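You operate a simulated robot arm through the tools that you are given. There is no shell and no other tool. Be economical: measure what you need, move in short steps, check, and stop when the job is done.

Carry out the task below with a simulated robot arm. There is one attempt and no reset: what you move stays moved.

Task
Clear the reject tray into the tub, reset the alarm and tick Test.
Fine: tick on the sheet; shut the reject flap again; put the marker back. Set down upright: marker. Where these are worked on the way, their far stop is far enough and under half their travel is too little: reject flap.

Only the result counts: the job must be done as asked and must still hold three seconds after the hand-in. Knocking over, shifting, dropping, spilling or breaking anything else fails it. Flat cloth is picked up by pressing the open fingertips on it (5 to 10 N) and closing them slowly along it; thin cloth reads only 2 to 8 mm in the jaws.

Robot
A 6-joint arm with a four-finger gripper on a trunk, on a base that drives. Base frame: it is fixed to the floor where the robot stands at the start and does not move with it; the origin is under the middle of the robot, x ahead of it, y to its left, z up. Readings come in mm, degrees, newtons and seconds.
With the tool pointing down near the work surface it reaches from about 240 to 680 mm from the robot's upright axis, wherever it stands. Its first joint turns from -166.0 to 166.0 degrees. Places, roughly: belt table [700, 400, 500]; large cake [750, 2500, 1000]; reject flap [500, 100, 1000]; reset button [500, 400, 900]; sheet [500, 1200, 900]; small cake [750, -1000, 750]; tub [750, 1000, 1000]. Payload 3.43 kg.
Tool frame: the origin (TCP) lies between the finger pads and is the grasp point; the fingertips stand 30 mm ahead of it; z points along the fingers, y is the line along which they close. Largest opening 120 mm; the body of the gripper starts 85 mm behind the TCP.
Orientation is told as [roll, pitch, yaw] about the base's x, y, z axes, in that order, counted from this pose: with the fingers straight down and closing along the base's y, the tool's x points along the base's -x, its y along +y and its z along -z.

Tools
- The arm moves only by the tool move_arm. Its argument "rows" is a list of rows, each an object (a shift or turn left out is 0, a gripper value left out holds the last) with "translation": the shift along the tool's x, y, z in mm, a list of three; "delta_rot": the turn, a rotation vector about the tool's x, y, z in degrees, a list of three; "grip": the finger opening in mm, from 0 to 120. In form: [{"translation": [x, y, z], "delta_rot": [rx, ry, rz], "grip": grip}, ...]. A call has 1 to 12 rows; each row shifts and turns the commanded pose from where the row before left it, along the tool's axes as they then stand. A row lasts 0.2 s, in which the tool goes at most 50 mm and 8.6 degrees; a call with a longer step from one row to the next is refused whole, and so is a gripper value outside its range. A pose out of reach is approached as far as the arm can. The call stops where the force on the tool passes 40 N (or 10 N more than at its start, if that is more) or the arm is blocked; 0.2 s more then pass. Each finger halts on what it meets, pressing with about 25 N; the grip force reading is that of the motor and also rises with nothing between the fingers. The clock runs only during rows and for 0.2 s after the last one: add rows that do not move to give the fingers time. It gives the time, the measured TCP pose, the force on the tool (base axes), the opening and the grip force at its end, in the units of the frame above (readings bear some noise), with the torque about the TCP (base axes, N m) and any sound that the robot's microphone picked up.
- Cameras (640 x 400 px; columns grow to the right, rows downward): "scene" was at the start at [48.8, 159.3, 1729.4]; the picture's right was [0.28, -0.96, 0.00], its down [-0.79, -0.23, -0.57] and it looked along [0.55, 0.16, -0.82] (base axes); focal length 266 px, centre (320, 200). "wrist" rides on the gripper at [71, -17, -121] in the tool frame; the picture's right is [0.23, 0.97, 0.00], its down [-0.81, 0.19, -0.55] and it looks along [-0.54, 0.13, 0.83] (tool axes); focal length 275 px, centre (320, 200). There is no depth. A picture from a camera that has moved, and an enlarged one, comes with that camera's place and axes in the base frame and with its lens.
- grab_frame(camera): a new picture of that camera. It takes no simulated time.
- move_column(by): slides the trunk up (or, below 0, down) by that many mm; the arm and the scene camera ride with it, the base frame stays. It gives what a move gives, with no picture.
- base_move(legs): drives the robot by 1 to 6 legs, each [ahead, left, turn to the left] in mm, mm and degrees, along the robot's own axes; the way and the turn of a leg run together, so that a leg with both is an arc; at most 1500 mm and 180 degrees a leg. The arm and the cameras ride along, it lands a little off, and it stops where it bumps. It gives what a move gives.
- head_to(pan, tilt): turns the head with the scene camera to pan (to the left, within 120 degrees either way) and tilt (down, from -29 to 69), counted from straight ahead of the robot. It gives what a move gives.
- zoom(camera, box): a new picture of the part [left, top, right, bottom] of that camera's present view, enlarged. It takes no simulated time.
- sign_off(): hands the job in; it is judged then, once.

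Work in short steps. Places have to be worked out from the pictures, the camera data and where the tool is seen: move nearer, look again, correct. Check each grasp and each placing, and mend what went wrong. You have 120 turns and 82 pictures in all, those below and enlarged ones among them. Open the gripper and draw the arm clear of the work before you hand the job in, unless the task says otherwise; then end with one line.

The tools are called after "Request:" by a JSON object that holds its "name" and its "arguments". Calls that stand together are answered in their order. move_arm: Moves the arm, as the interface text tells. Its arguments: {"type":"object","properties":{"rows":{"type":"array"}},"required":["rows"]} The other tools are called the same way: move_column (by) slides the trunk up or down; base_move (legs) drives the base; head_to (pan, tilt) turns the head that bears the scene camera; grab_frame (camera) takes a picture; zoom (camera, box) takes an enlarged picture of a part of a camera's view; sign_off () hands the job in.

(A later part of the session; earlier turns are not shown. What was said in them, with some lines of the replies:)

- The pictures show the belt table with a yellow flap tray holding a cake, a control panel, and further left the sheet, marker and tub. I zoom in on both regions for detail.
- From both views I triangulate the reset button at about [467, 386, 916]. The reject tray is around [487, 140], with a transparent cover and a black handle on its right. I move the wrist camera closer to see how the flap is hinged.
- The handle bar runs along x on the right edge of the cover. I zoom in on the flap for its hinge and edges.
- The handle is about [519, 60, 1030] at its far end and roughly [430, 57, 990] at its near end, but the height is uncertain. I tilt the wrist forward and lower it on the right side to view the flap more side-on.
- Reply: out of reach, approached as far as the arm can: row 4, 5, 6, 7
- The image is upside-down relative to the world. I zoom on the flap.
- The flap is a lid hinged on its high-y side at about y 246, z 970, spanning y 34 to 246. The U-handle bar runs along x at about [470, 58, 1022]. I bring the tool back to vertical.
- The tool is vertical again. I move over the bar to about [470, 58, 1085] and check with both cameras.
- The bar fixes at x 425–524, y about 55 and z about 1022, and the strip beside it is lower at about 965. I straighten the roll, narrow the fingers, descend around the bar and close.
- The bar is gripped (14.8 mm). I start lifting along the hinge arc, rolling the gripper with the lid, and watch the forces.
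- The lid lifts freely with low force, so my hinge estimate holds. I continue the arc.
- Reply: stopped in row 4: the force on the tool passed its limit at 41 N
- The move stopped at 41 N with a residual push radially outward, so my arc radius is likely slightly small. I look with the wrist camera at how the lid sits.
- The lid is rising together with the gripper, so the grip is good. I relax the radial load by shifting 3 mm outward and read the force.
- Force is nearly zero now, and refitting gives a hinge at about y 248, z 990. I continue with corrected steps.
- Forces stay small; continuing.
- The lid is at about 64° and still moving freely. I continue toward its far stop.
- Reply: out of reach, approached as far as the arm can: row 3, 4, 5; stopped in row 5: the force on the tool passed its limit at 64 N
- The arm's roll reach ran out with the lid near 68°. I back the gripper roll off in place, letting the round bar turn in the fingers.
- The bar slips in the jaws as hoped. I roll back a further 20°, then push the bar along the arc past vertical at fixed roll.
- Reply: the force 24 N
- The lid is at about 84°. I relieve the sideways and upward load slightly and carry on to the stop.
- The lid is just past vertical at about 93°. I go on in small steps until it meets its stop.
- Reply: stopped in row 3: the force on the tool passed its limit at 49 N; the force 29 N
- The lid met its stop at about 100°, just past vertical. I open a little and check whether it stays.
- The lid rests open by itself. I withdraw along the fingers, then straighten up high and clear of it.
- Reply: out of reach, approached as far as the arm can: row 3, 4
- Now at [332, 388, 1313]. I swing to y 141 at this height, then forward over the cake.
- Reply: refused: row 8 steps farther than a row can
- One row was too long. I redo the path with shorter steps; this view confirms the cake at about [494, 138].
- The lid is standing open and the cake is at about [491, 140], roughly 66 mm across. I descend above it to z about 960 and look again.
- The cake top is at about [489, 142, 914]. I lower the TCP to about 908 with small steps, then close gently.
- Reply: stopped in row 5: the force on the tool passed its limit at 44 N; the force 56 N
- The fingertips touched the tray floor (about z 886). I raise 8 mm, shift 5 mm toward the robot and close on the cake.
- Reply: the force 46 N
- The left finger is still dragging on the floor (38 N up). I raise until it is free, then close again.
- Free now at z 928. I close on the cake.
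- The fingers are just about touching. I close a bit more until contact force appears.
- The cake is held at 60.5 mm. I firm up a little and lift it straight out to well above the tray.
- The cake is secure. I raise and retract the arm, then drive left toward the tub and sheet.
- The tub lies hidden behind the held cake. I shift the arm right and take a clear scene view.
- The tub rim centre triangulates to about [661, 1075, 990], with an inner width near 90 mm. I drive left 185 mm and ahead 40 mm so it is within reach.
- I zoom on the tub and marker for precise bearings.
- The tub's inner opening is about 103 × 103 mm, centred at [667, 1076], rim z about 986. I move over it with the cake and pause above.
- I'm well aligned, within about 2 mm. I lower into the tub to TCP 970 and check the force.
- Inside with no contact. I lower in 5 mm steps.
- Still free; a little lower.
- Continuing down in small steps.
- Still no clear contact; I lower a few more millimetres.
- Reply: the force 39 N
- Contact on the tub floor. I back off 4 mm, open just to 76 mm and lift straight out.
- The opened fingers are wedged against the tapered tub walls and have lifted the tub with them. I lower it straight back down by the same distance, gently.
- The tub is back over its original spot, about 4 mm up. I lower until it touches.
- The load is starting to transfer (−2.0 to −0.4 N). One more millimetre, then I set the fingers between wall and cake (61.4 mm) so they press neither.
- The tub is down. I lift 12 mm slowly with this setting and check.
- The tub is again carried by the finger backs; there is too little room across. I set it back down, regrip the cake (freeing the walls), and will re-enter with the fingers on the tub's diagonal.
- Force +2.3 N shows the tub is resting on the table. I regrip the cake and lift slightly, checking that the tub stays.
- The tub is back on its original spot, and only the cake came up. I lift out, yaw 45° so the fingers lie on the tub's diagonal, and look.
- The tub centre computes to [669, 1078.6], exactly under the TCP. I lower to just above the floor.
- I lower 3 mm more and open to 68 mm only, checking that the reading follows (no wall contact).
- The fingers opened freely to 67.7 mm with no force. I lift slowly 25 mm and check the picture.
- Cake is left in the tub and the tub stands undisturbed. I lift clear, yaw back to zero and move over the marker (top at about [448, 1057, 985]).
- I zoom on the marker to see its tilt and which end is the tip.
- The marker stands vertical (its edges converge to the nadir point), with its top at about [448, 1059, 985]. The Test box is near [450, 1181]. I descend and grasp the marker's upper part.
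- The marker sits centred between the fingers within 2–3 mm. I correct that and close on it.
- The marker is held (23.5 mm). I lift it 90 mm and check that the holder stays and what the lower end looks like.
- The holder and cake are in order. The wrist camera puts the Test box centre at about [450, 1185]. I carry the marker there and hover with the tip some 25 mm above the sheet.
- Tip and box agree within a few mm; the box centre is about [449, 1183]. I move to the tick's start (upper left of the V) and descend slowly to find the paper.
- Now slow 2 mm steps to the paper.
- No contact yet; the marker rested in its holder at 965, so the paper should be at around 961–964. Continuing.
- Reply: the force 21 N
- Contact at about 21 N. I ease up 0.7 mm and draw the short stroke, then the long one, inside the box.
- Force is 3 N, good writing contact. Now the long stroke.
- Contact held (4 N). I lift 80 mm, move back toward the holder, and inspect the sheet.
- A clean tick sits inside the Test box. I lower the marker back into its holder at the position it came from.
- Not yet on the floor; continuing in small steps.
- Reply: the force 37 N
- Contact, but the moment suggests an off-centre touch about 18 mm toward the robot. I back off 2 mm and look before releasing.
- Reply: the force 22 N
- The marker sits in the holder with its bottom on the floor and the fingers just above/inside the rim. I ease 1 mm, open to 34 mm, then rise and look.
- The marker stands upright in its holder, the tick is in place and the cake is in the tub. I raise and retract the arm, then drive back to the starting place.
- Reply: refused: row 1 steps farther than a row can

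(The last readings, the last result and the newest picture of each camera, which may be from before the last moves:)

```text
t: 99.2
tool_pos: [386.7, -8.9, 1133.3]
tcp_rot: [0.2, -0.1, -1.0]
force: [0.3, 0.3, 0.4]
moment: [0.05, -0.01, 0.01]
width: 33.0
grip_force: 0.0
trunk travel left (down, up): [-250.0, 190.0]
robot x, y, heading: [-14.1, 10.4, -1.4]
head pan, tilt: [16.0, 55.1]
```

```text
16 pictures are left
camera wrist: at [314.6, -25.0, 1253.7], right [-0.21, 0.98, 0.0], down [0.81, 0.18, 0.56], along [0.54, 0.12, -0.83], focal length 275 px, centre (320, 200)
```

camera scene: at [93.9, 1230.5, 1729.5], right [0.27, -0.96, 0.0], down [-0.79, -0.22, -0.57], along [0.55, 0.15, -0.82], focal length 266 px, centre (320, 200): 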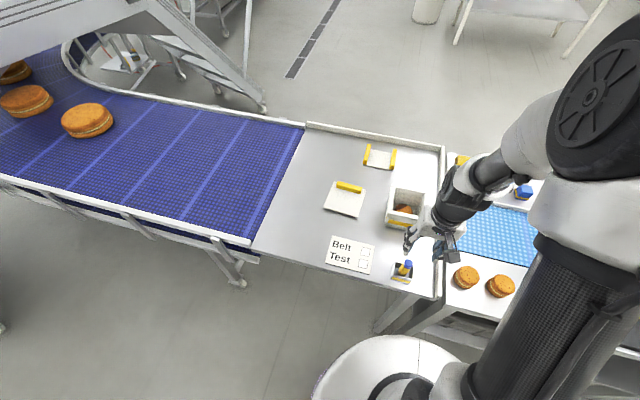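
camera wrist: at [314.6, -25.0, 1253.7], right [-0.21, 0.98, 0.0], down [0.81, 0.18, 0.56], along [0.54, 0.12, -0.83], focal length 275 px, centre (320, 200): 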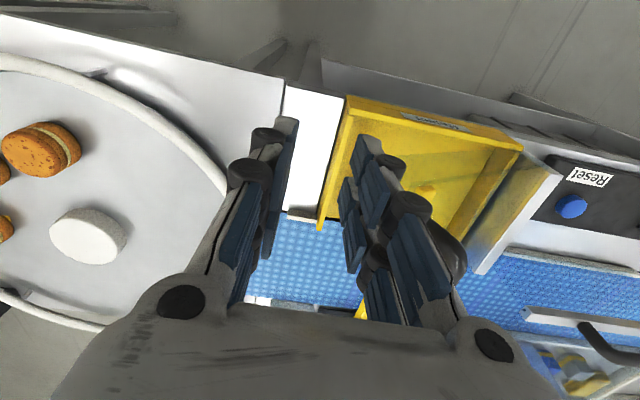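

The raise was refused, so the drive happened with the arm low. It may have brushed the open lid. I look at the scene at once.

Request:
{"name": "grab_frame", "arguments": {"camera": "scene"}}

Request:
{"name": "zoom", "arguments": {"camera": "wrist", "box": [220, 80, 640, 340]}}

```text
15 pictures are left
camera scene: at [38.2, 168.6, 1729.5], right [0.25, -0.97, 0.0], down [-0.79, -0.21, -0.57], along [0.55, 0.14, -0.82], focal length 266 px, centre (320, 200)
```

scene: 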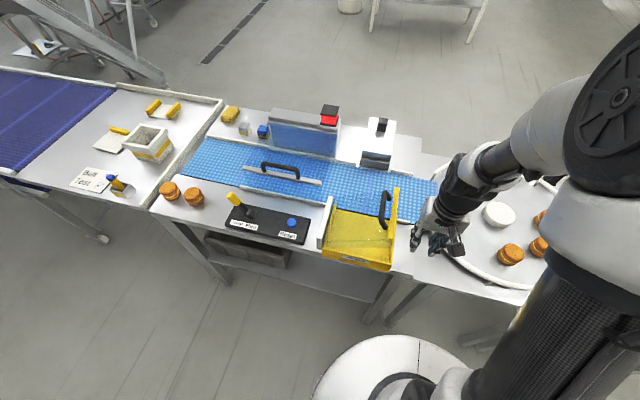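

```text
1.52 times, centred on (430, 210) of wrist
camera zoom: at [314.6, -25.0, 1253.7], right [-0.21, 0.98, 0.0], down [0.81, 0.18, 0.56], along [0.54, 0.12, -0.83], focal length 420 px, centre (152, 185)
```

zoom: 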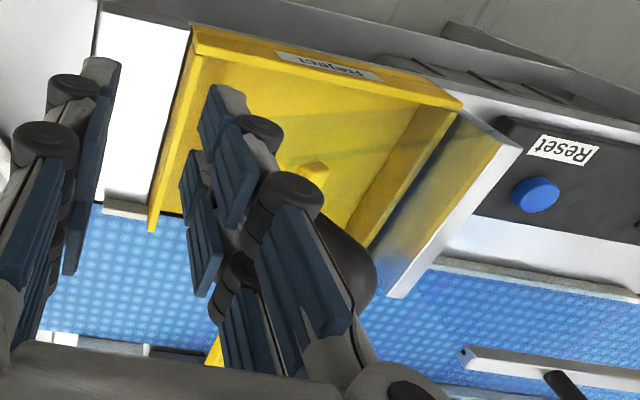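

The drive swung the lid partway closed, and nothing else looks disturbed. I zoom to estimate the lid's angle.

Request:
{"name": "zoom", "arguments": {"camera": "scene", "box": [300, 160, 460, 290]}}

```text
3.08 times, centred on (380, 225) of scene
camera zoom: at [38.2, 168.6, 1729.5], right [0.25, -0.97, 0.0], down [-0.79, -0.21, -0.57], along [0.55, 0.14, -0.82], focal length 817 px, centre (135, 123)
```

zoom: 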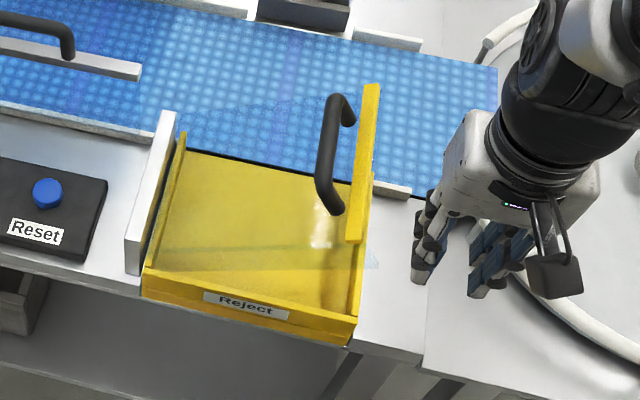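

The lid holds itself at about 32°, with its bar near [470, 98, 1124]. I rise, move above along the lid's normal and roll the gripper to match.

Request:
{"name": "move_arm", "arguments": {"rows": [{"translation": [0, 0, -45], "grip": 50}, {"translation": [0, 0, -45]}, {"translation": [-21, 37, 0]}, {"translation": [-21, 37, 0]}, {"translation": [-21, 37, 0]}, {"translation": [-20, 37, 0]}, {"translation": [0, 0, 15], "delta_rot": [8, 0, 0]}, {"translation": [0, 0, 10], "delta_rot": [8, 0, 0]}, {"delta_rot": [8, 0, 0]}, {"delta_rot": [8, 0, 0]}, {}]}}

Request:
{"name": "grab_frame", "arguments": {"camera": "wrist"}}

```text
t: 101.6
tool_pos: [471.4, 136.1, 1199.7]
tcp_rot: [-31.9, -0.2, -1.0]
force: [0.2, -1.0, -0.4]
moment: [0.03, -0.02, 0.01]
width: 50.0
grip_force: 0.1
trunk travel left (down, up): [-250.0, 190.0]
robot x, y, heading: [-14.7, 8.2, -1.7]
head pan, tilt: [16.0, 55.1]
```

```text
12 pictures are left
camera wrist: at [401.2, 186.9, 1310.3], right [-0.21, 0.83, -0.51], down [0.82, 0.44, 0.37], along [0.54, -0.34, -0.77], focal length 275 px, centre (320, 200)
```

wrist: 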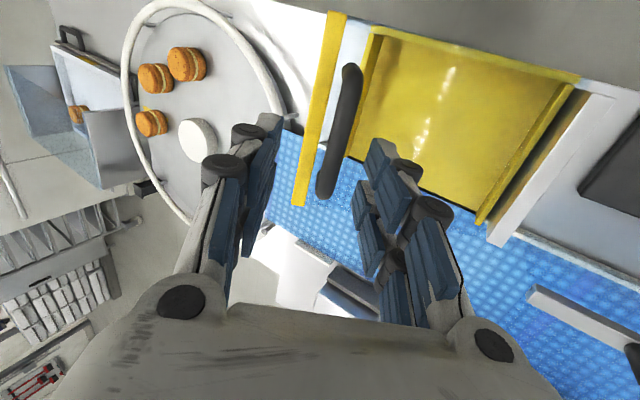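

The tray is empty, and the bar is at about [469, 101, 1117]. I approach to 25 mm short, correcting 13 mm sideways, and look.

Request:
{"name": "move_arm", "arguments": {"rows": [{"translation": [0, 13, 15]}, {"translation": [0, 0, 25]}, {"translation": [0, 0, 24]}, {}]}}

Request:
{"name": "grab_frame", "arguments": {"camera": "wrist"}}

```text
t: 102.6
tool_pos: [469.1, 113.7, 1137.1]
tcp_rot: [-31.7, -0.3, -1.0]
force: [0.2, 0.4, 0.4]
moment: [0.02, 0.0, -0.01]
width: 50.0
grip_force: 0.0
trunk travel left (down, up): [-250.0, 190.0]
robot x, y, heading: [-14.9, 14.5, -1.4]
head pan, tilt: [16.0, 55.1]
```

```text
11 pictures are left
camera wrist: at [400.2, 164.3, 1248.8], right [-0.21, 0.83, -0.51], down [0.82, 0.44, 0.37], along [0.53, -0.34, -0.77], focal length 275 px, centre (320, 200)
```

wrist: 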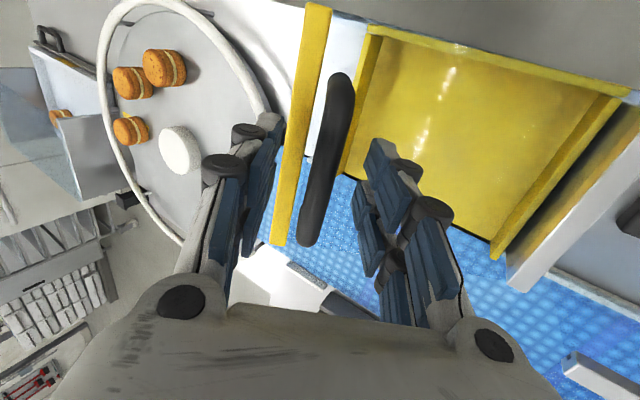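

The bar is centred between the fingers. I advance the last 24 mm and close.

Request:
{"name": "move_arm", "arguments": {"rows": [{"translation": [0, 0, 12]}, {"translation": [0, 0, 12]}, {"grip": 40}, {"grip": 30}, {"grip": 20}, {"grip": 8}, {"grip": 0}, {}]}}

```text
t: 104.4
tool_pos: [469.7, 104.0, 1115.6]
tcp_rot: [-31.8, 0.0, -0.8]
force: [-2.0, 12.4, -13.1]
moment: [0.04, 0.59, 1.17]
width: 14.6
grip_force: 41.0
trunk travel left (down, up): [-250.0, 190.0]
robot x, y, heading: [-14.8, 11.7, -1.3]
head pan, tilt: [16.0, 55.1]
```

Gripped at 14.6 mm. I reverse the arc, co-rotating the gripper, first by 16°.

Request:
{"name": "move_arm", "arguments": {"rows": [{"translation": [0, 0, 13.3], "delta_rot": [-4, 0, 0]}, {"translation": [0, -1.7, 13.3], "delta_rot": [-4, 0, 0]}, {"translation": [0, -1.7, 13.3], "delta_rot": [-4, 0, 0]}, {"translation": [0, -1.7, 13.3], "delta_rot": [-4, 0, 0]}, {}]}}

```text
t: 105.6
tool_pos: [470.3, 73.1, 1071.9]
tcp_rot: [-15.9, -0.2, -1.0]
force: [-0.5, 0.6, -2.2]
moment: [0.0, 1.11, 1.33]
width: 14.8
grip_force: 45.0
trunk travel left (down, up): [-250.0, 190.0]
robot x, y, heading: [-16.5, 12.8, -1.4]
head pan, tilt: [16.0, 55.1]
```

Forces are small. I continue to nearly closed.

Request:
{"name": "move_arm", "arguments": {"rows": [{"translation": [0, -1.5, 13.3], "delta_rot": [-4, 0, 0]}, {"translation": [0, -1.5, 13.3], "delta_rot": [-4, 0, 0]}, {"translation": [0, -1.5, 13.3], "delta_rot": [-4, 0, 0]}, {"translation": [0, -0.5, 5], "delta_rot": [-1.5, 0, 0]}, {"translation": [0, 0, 3], "delta_rot": [-1, 0, 0]}, {"translation": [0, 0, 2], "delta_rot": [-1, 0, 0]}, {"translation": [0, 0, 2]}, {}]}}

```text
t: 107.4
tool_pos: [471.6, 57.9, 1021.7]
tcp_rot: [-0.2, -0.1, -1.1]
force: [-0.2, -23.1, 2.5]
moment: [0.05, 0.06, 1.08]
width: 17.3
grip_force: 45.4
trunk travel left (down, up): [-250.0, 190.0]
robot x, y, heading: [-12.3, 10.7, -1.5]
head pan, tilt: [16.0, 55.1]
```

At z 1021.7, near the closed height. I relieve the side load and press down gently to confirm it is seated.

Request:
{"name": "move_arm", "arguments": {"rows": [{"translation": [0, -2, 1.5]}, {"translation": [0, 0, 1.5]}, {"translation": [0, 0, 1.5]}, {}]}}

```text
t: 108.4
tool_pos: [470.6, 57.5, 1017.1]
tcp_rot: [-0.2, -0.2, -1.0]
force: [-0.5, -10.0, 0.9]
moment: [0.02, -0.71, 0.19]
width: 15.5
grip_force: 44.2
trunk travel left (down, up): [-250.0, 190.0]
robot x, y, heading: [-13.9, 12.7, -1.4]
head pan, tilt: [16.0, 55.1]
```

No upward force yet, so either the lid is still moving or the fingers slide. I check with the scene camera.

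Request:
{"name": "zoom", "arguments": {"camera": "scene", "box": [300, 160, 460, 290]}}

```text
3.08 times, centred on (380, 225) of scene
camera zoom: at [37.9, 167.4, 1729.6], right [0.25, -0.97, 0.0], down [-0.79, -0.21, -0.57], along [0.55, 0.14, -0.82], focal length 817 px, centre (135, 123)
```

zoom: 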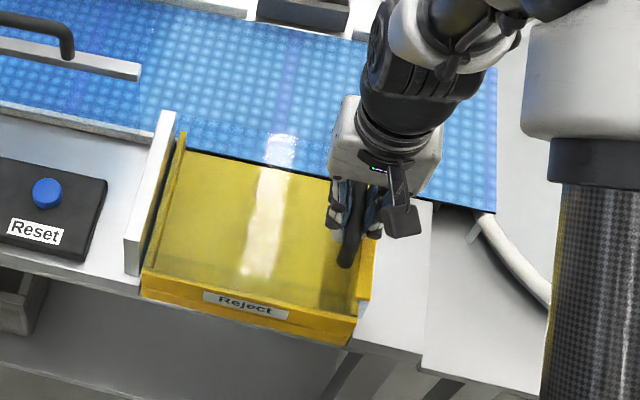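

The lid looks almost shut but perhaps not seated, with the fingers having slid on the bar. I release, rise, and will press the lid plate beside the handle with closed fingers.

Request:
{"name": "move_arm", "arguments": {"rows": [{"grip": 28}, {"grip": 40}, {"grip": 46}, {"translation": [0, 0, -30]}, {"translation": [0, 0, -40]}, {"translation": [0, 45, 0], "grip": 20}, {"grip": 0}, {}, {}]}}

Request:
{"name": "grab_frame", "arguments": {"camera": "wrist"}}

```text
t: 110.4
tool_pos: [470.0, 100.8, 1087.6]
tcp_rot: [-0.2, -0.1, -1.0]
force: [-0.9, -0.9, -0.1]
moment: [0.05, -0.02, 0.01]
width: 0.0
grip_force: 24.1
trunk travel left (down, up): [-250.0, 190.0]
robot x, y, heading: [-14.9, 14.3, -1.2]
head pan, tilt: [16.0, 55.1]
```

```text
9 pictures are left
camera wrist: at [399.0, 86.5, 1207.9], right [-0.21, 0.98, -0.01], down [0.81, 0.18, 0.55], along [0.54, 0.11, -0.83], focal length 275 px, centre (320, 200)
```

wrist: 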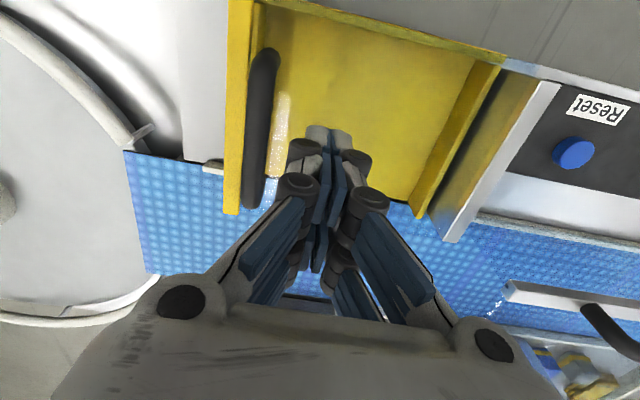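

The bar is now at about z 1026, so the lid is shut or within a degree or two. I press gently down on the plate to seat it.

Request:
{"name": "move_arm", "arguments": {"rows": [{"translation": [0, 0, 30]}, {"translation": [0, 0, 25]}, {"translation": [0, 0, 10]}, {"translation": [0, 0, 4]}, {"translation": [0, 0, 4]}, {"translation": [0, 0, 4]}, {}]}}

```text
t: 112.0
tool_pos: [470.3, 103.1, 1009.7]
tcp_rot: [-0.4, -0.2, -0.9]
force: [1.2, -0.3, 0.2]
moment: [-0.01, 0.01, 0.0]
width: 0.0
grip_force: 25.1
trunk travel left (down, up): [-250.0, 190.0]
robot x, y, heading: [-15.2, 10.3, -1.3]
head pan, tilt: [16.0, 55.1]
```

Request:
{"name": "move_arm", "arguments": {"rows": [{"translation": [0, 0, 3]}, {"translation": [0, 0, 3]}, {"translation": [0, 0, 3]}, {"translation": [0, 0, 3]}, {"translation": [0, 0, 3]}, {}]}}

```text
t: 112.8
tool_pos: [471.6, 102.4, 1006.9]
tcp_rot: [-0.3, -0.4, -1.0]
force: [-8.1, -3.8, 24.2]
moment: [-0.02, 0.67, 0.08]
width: 5.8
grip_force: 33.2
trunk travel left (down, up): [-250.0, 190.0]
robot x, y, heading: [-16.8, 11.5, -1.6]
head pan, tilt: [16.0, 55.1]
stopped in row 4: the force on the tool passed its limit at 45 N (the readings are from after the stop); the commanded pose is now the measured one
```

Firm stop at tip height 976 with 45 N: the lid is seated. I rise and move over the reset button at about [467, 386, 916] with closed fingers.

Request:
{"name": "move_arm", "arguments": {"rows": [{"translation": [0, 0, -30]}, {"translation": [0, 0, -45]}, {"translation": [0, 0, -35]}, {"translation": [0, 47, 0]}, {"translation": [0, 47, 0]}, {"translation": [0, 47, 0]}, {"translation": [0, 47, 0]}, {"translation": [0, 47, 0]}, {"translation": [0, 47, 0]}, {"translation": [0, 0, 40]}, {}]}}

Request:
{"name": "grab_frame", "arguments": {"camera": "wrist"}}

Request:
{"name": "zoom", "arguments": {"camera": "scene", "box": [220, 90, 420, 290]}}

```text
t: 115.2
tool_pos: [477.2, 382.9, 1071.9]
tcp_rot: [-0.3, -0.5, -1.0]
force: [-0.5, 0.6, 0.3]
moment: [0.01, -0.02, 0.0]
width: 0.0
grip_force: 33.5
trunk travel left (down, up): [-250.0, 190.0]
robot x, y, heading: [-16.5, 7.8, -1.3]
head pan, tilt: [16.0, 55.1]
```

```text
8 pictures are left
camera wrist: at [405.9, 368.0, 1191.8], right [-0.21, 0.98, -0.01], down [0.81, 0.18, 0.56], along [0.55, 0.11, -0.83], focal length 275 px, centre (320, 200)
```

wrist: 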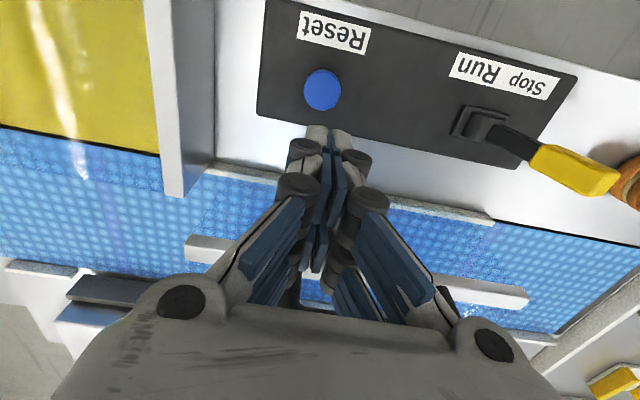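

```text
2.00 times, centred on (320, 190) of scene
camera zoom: at [37.3, 169.1, 1729.5], right [0.25, -0.97, 0.0], down [-0.79, -0.21, -0.57], along [0.55, 0.14, -0.82], focal length 531 px, centre (320, 220)
```

zoom: 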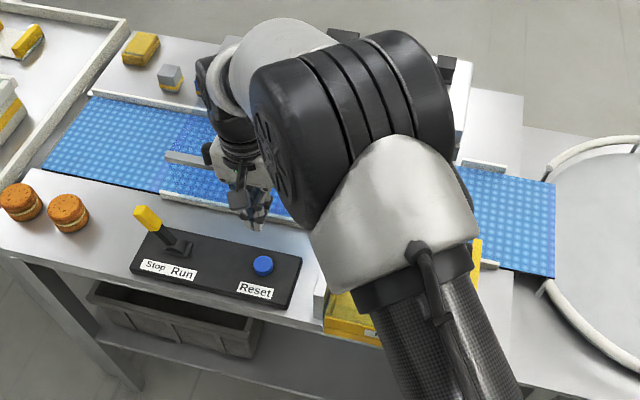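

The button refines to about [465, 382, 916]. I align and descend to 10 mm above it.

Request:
{"name": "move_arm", "arguments": {"rows": [{"translation": [12, -1, 20]}, {"translation": [0, 0, 40]}, {"translation": [0, 0, 35]}, {"translation": [0, 0, 18]}, {}]}}

Request:
{"name": "grab_frame", "arguments": {"camera": "wrist"}}

```text
t: 116.4
tool_pos: [465.8, 383.5, 960.1]
tcp_rot: [-0.1, -0.5, -1.0]
force: [-0.1, -0.5, 1.9]
moment: [0.04, 0.02, 0.03]
width: 0.0
grip_force: 33.5
trunk travel left (down, up): [-250.0, 190.0]
robot x, y, heading: [-14.4, 12.2, -1.3]
head pan, tilt: [16.0, 55.1]
```

```text
6 pictures are left
camera wrist: at [395.0, 367.0, 1079.5], right [-0.21, 0.98, -0.01], down [0.81, 0.18, 0.56], along [0.55, 0.11, -0.83], focal length 275 px, centre (320, 200)
```

wrist: 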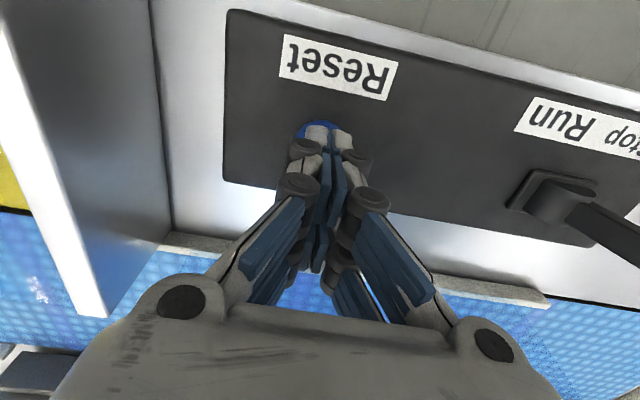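

The button lies slightly behind and right of the tips. I shift 3 mm each way and press down in small steps.

Request:
{"name": "move_arm", "arguments": {"rows": [{"translation": [3, -3, 5]}, {"translation": [0, 0, 4]}, {"translation": [0, 0, 3]}, {"translation": [0, 0, 3]}, {"translation": [0, 0, 3]}, {"translation": [0, 0, 3]}, {}]}}

```text
t: 117.4
tool_pos: [466.9, 382.3, 955.3]
tcp_rot: [0.3, -1.1, -1.0]
force: [-4.3, -3.6, 23.2]
moment: [-0.13, 0.3, 0.0]
width: 6.1
grip_force: 33.6
trunk travel left (down, up): [-250.0, 190.0]
robot x, y, heading: [-18.4, 13.4, -1.5]
head pan, tilt: [16.0, 55.1]
heard: click
stopped in row 5: the force on the tool passed its limit at 42 N (the readings are from after the stop); the commanded pose is now the measured one
```

A click was heard: the button was pressed. I lift away and check the beacon, flap and panel.

Request:
{"name": "move_arm", "arguments": {"rows": [{"translation": [0, 0, -20]}, {"translation": [0, 0, -40]}, {"translation": [0, 0, -45]}, {"translation": [25, 0, -40], "grip": 30}, {"translation": [25, 0, -40]}, {"translation": [25, 0, -40]}, {"translation": [25, -20, -35]}, {"translation": [15, -45, 0]}, {"translation": [0, -48, 0]}, {"translation": [0, -48, 0]}, {"translation": [0, -48, 0]}, {"translation": [0, -48, 0]}]}}

Request:
{"name": "move_arm", "arguments": {"rows": [{"translation": [0, -48, 0]}, {"translation": [0, -48, 0]}, {"translation": [0, -48, 0]}, {"translation": [0, -48, 0]}, {}]}}

Request:
{"name": "grab_frame", "arguments": {"camera": "scene"}}

```text
t: 120.0
tool_pos: [343.5, 127.4, 1206.8]
tcp_rot: [0.1, -0.8, -0.9]
force: [-0.3, -0.3, -0.4]
moment: [0.03, -0.01, 0.0]
width: 29.9
grip_force: 0.0
trunk travel left (down, up): [-250.0, 190.0]
robot x, y, heading: [-17.0, 9.3, -1.3]
head pan, tilt: [16.0, 55.1]
```

```text
t: 121.2
tool_pos: [339.4, -62.8, 1207.8]
tcp_rot: [0.0, -0.8, -0.9]
force: [-0.6, 0.7, 0.7]
moment: [-0.02, -0.01, -0.01]
width: 29.7
grip_force: 0.1
trunk travel left (down, up): [-250.0, 190.0]
robot x, y, heading: [-18.5, 15.6, -1.3]
head pan, tilt: [16.0, 55.1]
```

```text
5 pictures are left
camera scene: at [37.9, 169.8, 1729.3], right [0.25, -0.97, 0.0], down [-0.79, -0.21, -0.57], along [0.55, 0.14, -0.82], focal length 266 px, centre (320, 200)
```

scene: 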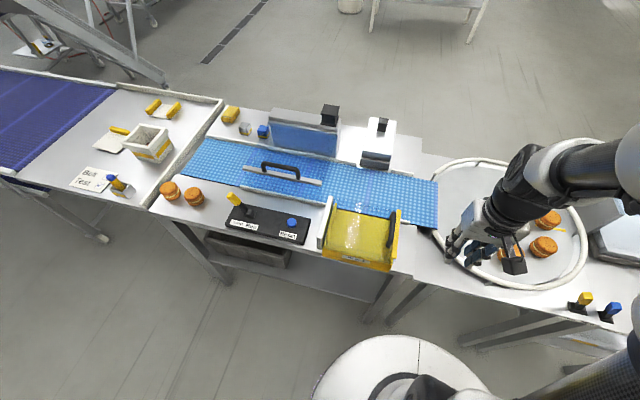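

The beacon is now dark, so the alarm is reset. I zoom on the flap to verify it is fully shut.

Request:
{"name": "zoom", "arguments": {"camera": "scene", "box": [280, 160, 480, 290]}}

```text
3.08 times, centred on (380, 225) of scene
camera zoom: at [37.9, 169.8, 1729.3], right [0.25, -0.97, 0.0], down [-0.79, -0.21, -0.57], along [0.55, 0.14, -0.82], focal length 817 px, centre (135, 123)
```

zoom: 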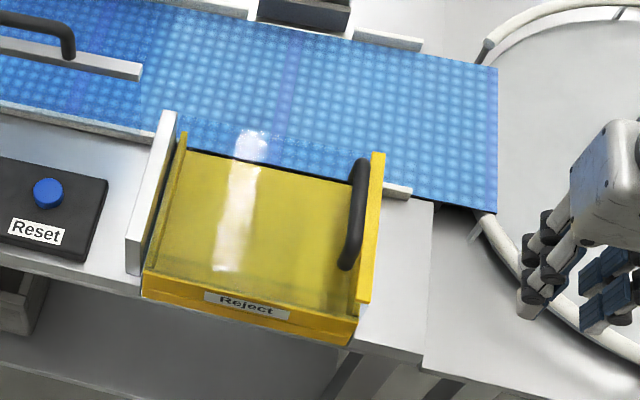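

The handle is within a few pixels of its original closed position, but I want certainty. I press once more with closed fingers, slowly and closer to the lid's free edge.

Request:
{"name": "move_arm", "arguments": {"rows": [{"translation": [-33, 37, 0], "grip": 0}, {"translation": [-33, 37, 0]}, {"translation": [-33, 37, 0]}, {"translation": [-33, 37, 10]}, {"translation": [0, 0, 45]}, {"translation": [0, 0, 45]}, {"translation": [0, 0, 45]}, {"translation": [0, 0, 40]}, {"translation": [0, 0, 8]}, {}]}}

```text
refused: row 4 steps farther than a row can; nothing moved
```

Row 4 was slightly too long; I shorten it.

Request:
{"name": "move_arm", "arguments": {"rows": [{"translation": [-33, 37, 0], "grip": 0}, {"translation": [-33, 37, 0]}, {"translation": [-33, 37, 0]}, {"translation": [-33, 37, 0]}, {"translation": [0, 0, 45]}, {"translation": [0, 0, 45]}, {"translation": [0, 0, 45]}, {"translation": [0, 0, 45]}, {"translation": [0, 0, 10]}, {}]}}

```text
t: 123.4
tool_pos: [477.1, 82.6, 1018.5]
tcp_rot: [0.1, -0.7, -1.0]
force: [0.1, -0.8, -0.1]
moment: [0.02, -0.02, 0.03]
width: 0.0
grip_force: 25.2
trunk travel left (down, up): [-250.0, 190.0]
robot x, y, heading: [-11.2, 12.5, -1.1]
head pan, tilt: [16.0, 55.1]
```

Request:
{"name": "move_arm", "arguments": {"rows": [{"translation": [0, 0, 3]}, {}, {"translation": [0, 0, 3]}, {}, {"translation": [0, 0, 2]}, {}, {"translation": [0, 0, 2]}, {}, {"translation": [0, 0, 1]}, {}]}}

```text
t: 125.6
tool_pos: [478.0, 82.5, 1007.3]
tcp_rot: [0.1, -0.8, -1.0]
force: [-0.5, 2.6, 0.7]
moment: [-0.02, -0.01, 0.03]
width: 0.0
grip_force: 24.8
trunk travel left (down, up): [-250.0, 190.0]
robot x, y, heading: [-11.7, 12.6, -1.4]
head pan, tilt: [16.0, 55.1]
```

Just at contact height. I continue in 1 mm steps and hold, to see whether the lid yields.

Request:
{"name": "move_arm", "arguments": {"rows": [{"translation": [0, 0, 1]}, {}, {"translation": [0, 0, 1]}, {}, {"translation": [0, 0, 1]}, {}, {"translation": [0, 0, 1]}, {}, {}]}}

```text
t: 127.7
tool_pos: [478.1, 82.2, 1006.5]
tcp_rot: [0.0, -1.0, -1.0]
force: [-6.2, -0.8, 19.8]
moment: [-0.05, 0.63, 0.07]
width: 5.7
grip_force: 33.5
trunk travel left (down, up): [-250.0, 190.0]
robot x, y, heading: [-19.7, 15.1, -1.5]
head pan, tilt: [16.0, 55.1]
stopped in row 9: the force on the tool passed its limit at 40 N (the readings are from after the stop); the commanded pose is now the measured one
```

The lid holds 40 N statically at the same height as 20 mm further in, so it is level and fully shut. I withdraw the arm clear and open the gripper.

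Request:
{"name": "move_arm", "arguments": {"rows": [{"translation": [0, 0, -30]}, {"translation": [0, 0, -45]}, {"translation": [0, 0, -45]}, {"translation": [0, 0, -45]}, {"translation": [30, 0, -35], "grip": 60}, {"translation": [35, 0, -30]}, {"translation": [35, 0, -30]}, {"translation": [30, 0, -20]}, {}, {}]}}

Request:
{"name": "grab_frame", "arguments": {"camera": "scene"}}

Request:
{"name": "zoom", "arguments": {"camera": "scene", "box": [60, 90, 260, 220]}}

```text
t: 129.9
tool_pos: [342.9, 84.6, 1283.1]
tcp_rot: [0.0, -1.0, -0.9]
force: [0.4, -0.5, 0.0]
moment: [0.01, 0.0, 0.01]
width: 59.9
grip_force: 0.1
trunk travel left (down, up): [-250.0, 190.0]
robot x, y, heading: [-13.8, 8.1, -1.6]
head pan, tilt: [16.0, 55.1]
```

```text
3 pictures are left
camera scene: at [37.4, 168.7, 1729.5], right [0.25, -0.97, 0.0], down [-0.79, -0.21, -0.57], along [0.55, 0.14, -0.82], focal length 266 px, centre (320, 200)
```

scene: 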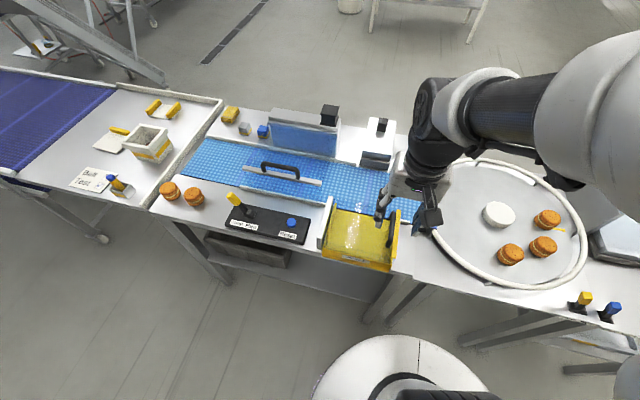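

```text
3.08 times, centred on (160, 155) of scene
camera zoom: at [37.4, 168.7, 1729.5], right [0.25, -0.97, 0.0], down [-0.79, -0.21, -0.57], along [0.55, 0.14, -0.82], focal length 817 px, centre (812, 338)
```

zoom: 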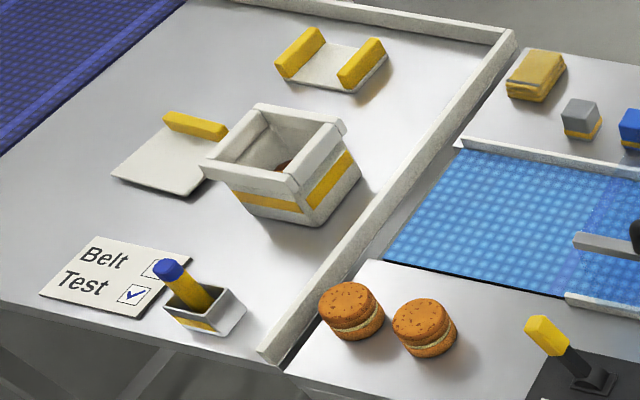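

Everything is in its final state: cake in the tub, Test ticked, marker upright in its holder, flap shut, beacon off and arm clear. I hand in.

Request:
{"name": "sign_off", "arguments": {}}

```text
The job is handed in.
```

The job is handed in: the reject cake is in the tub, the flap is shut, the alarm is reset (beacon dark), Test is ticked and the marker is upright in its holder; on the way I briefly lifted the tub and set it back, and the arm knocked the open flap part-shut while driving.
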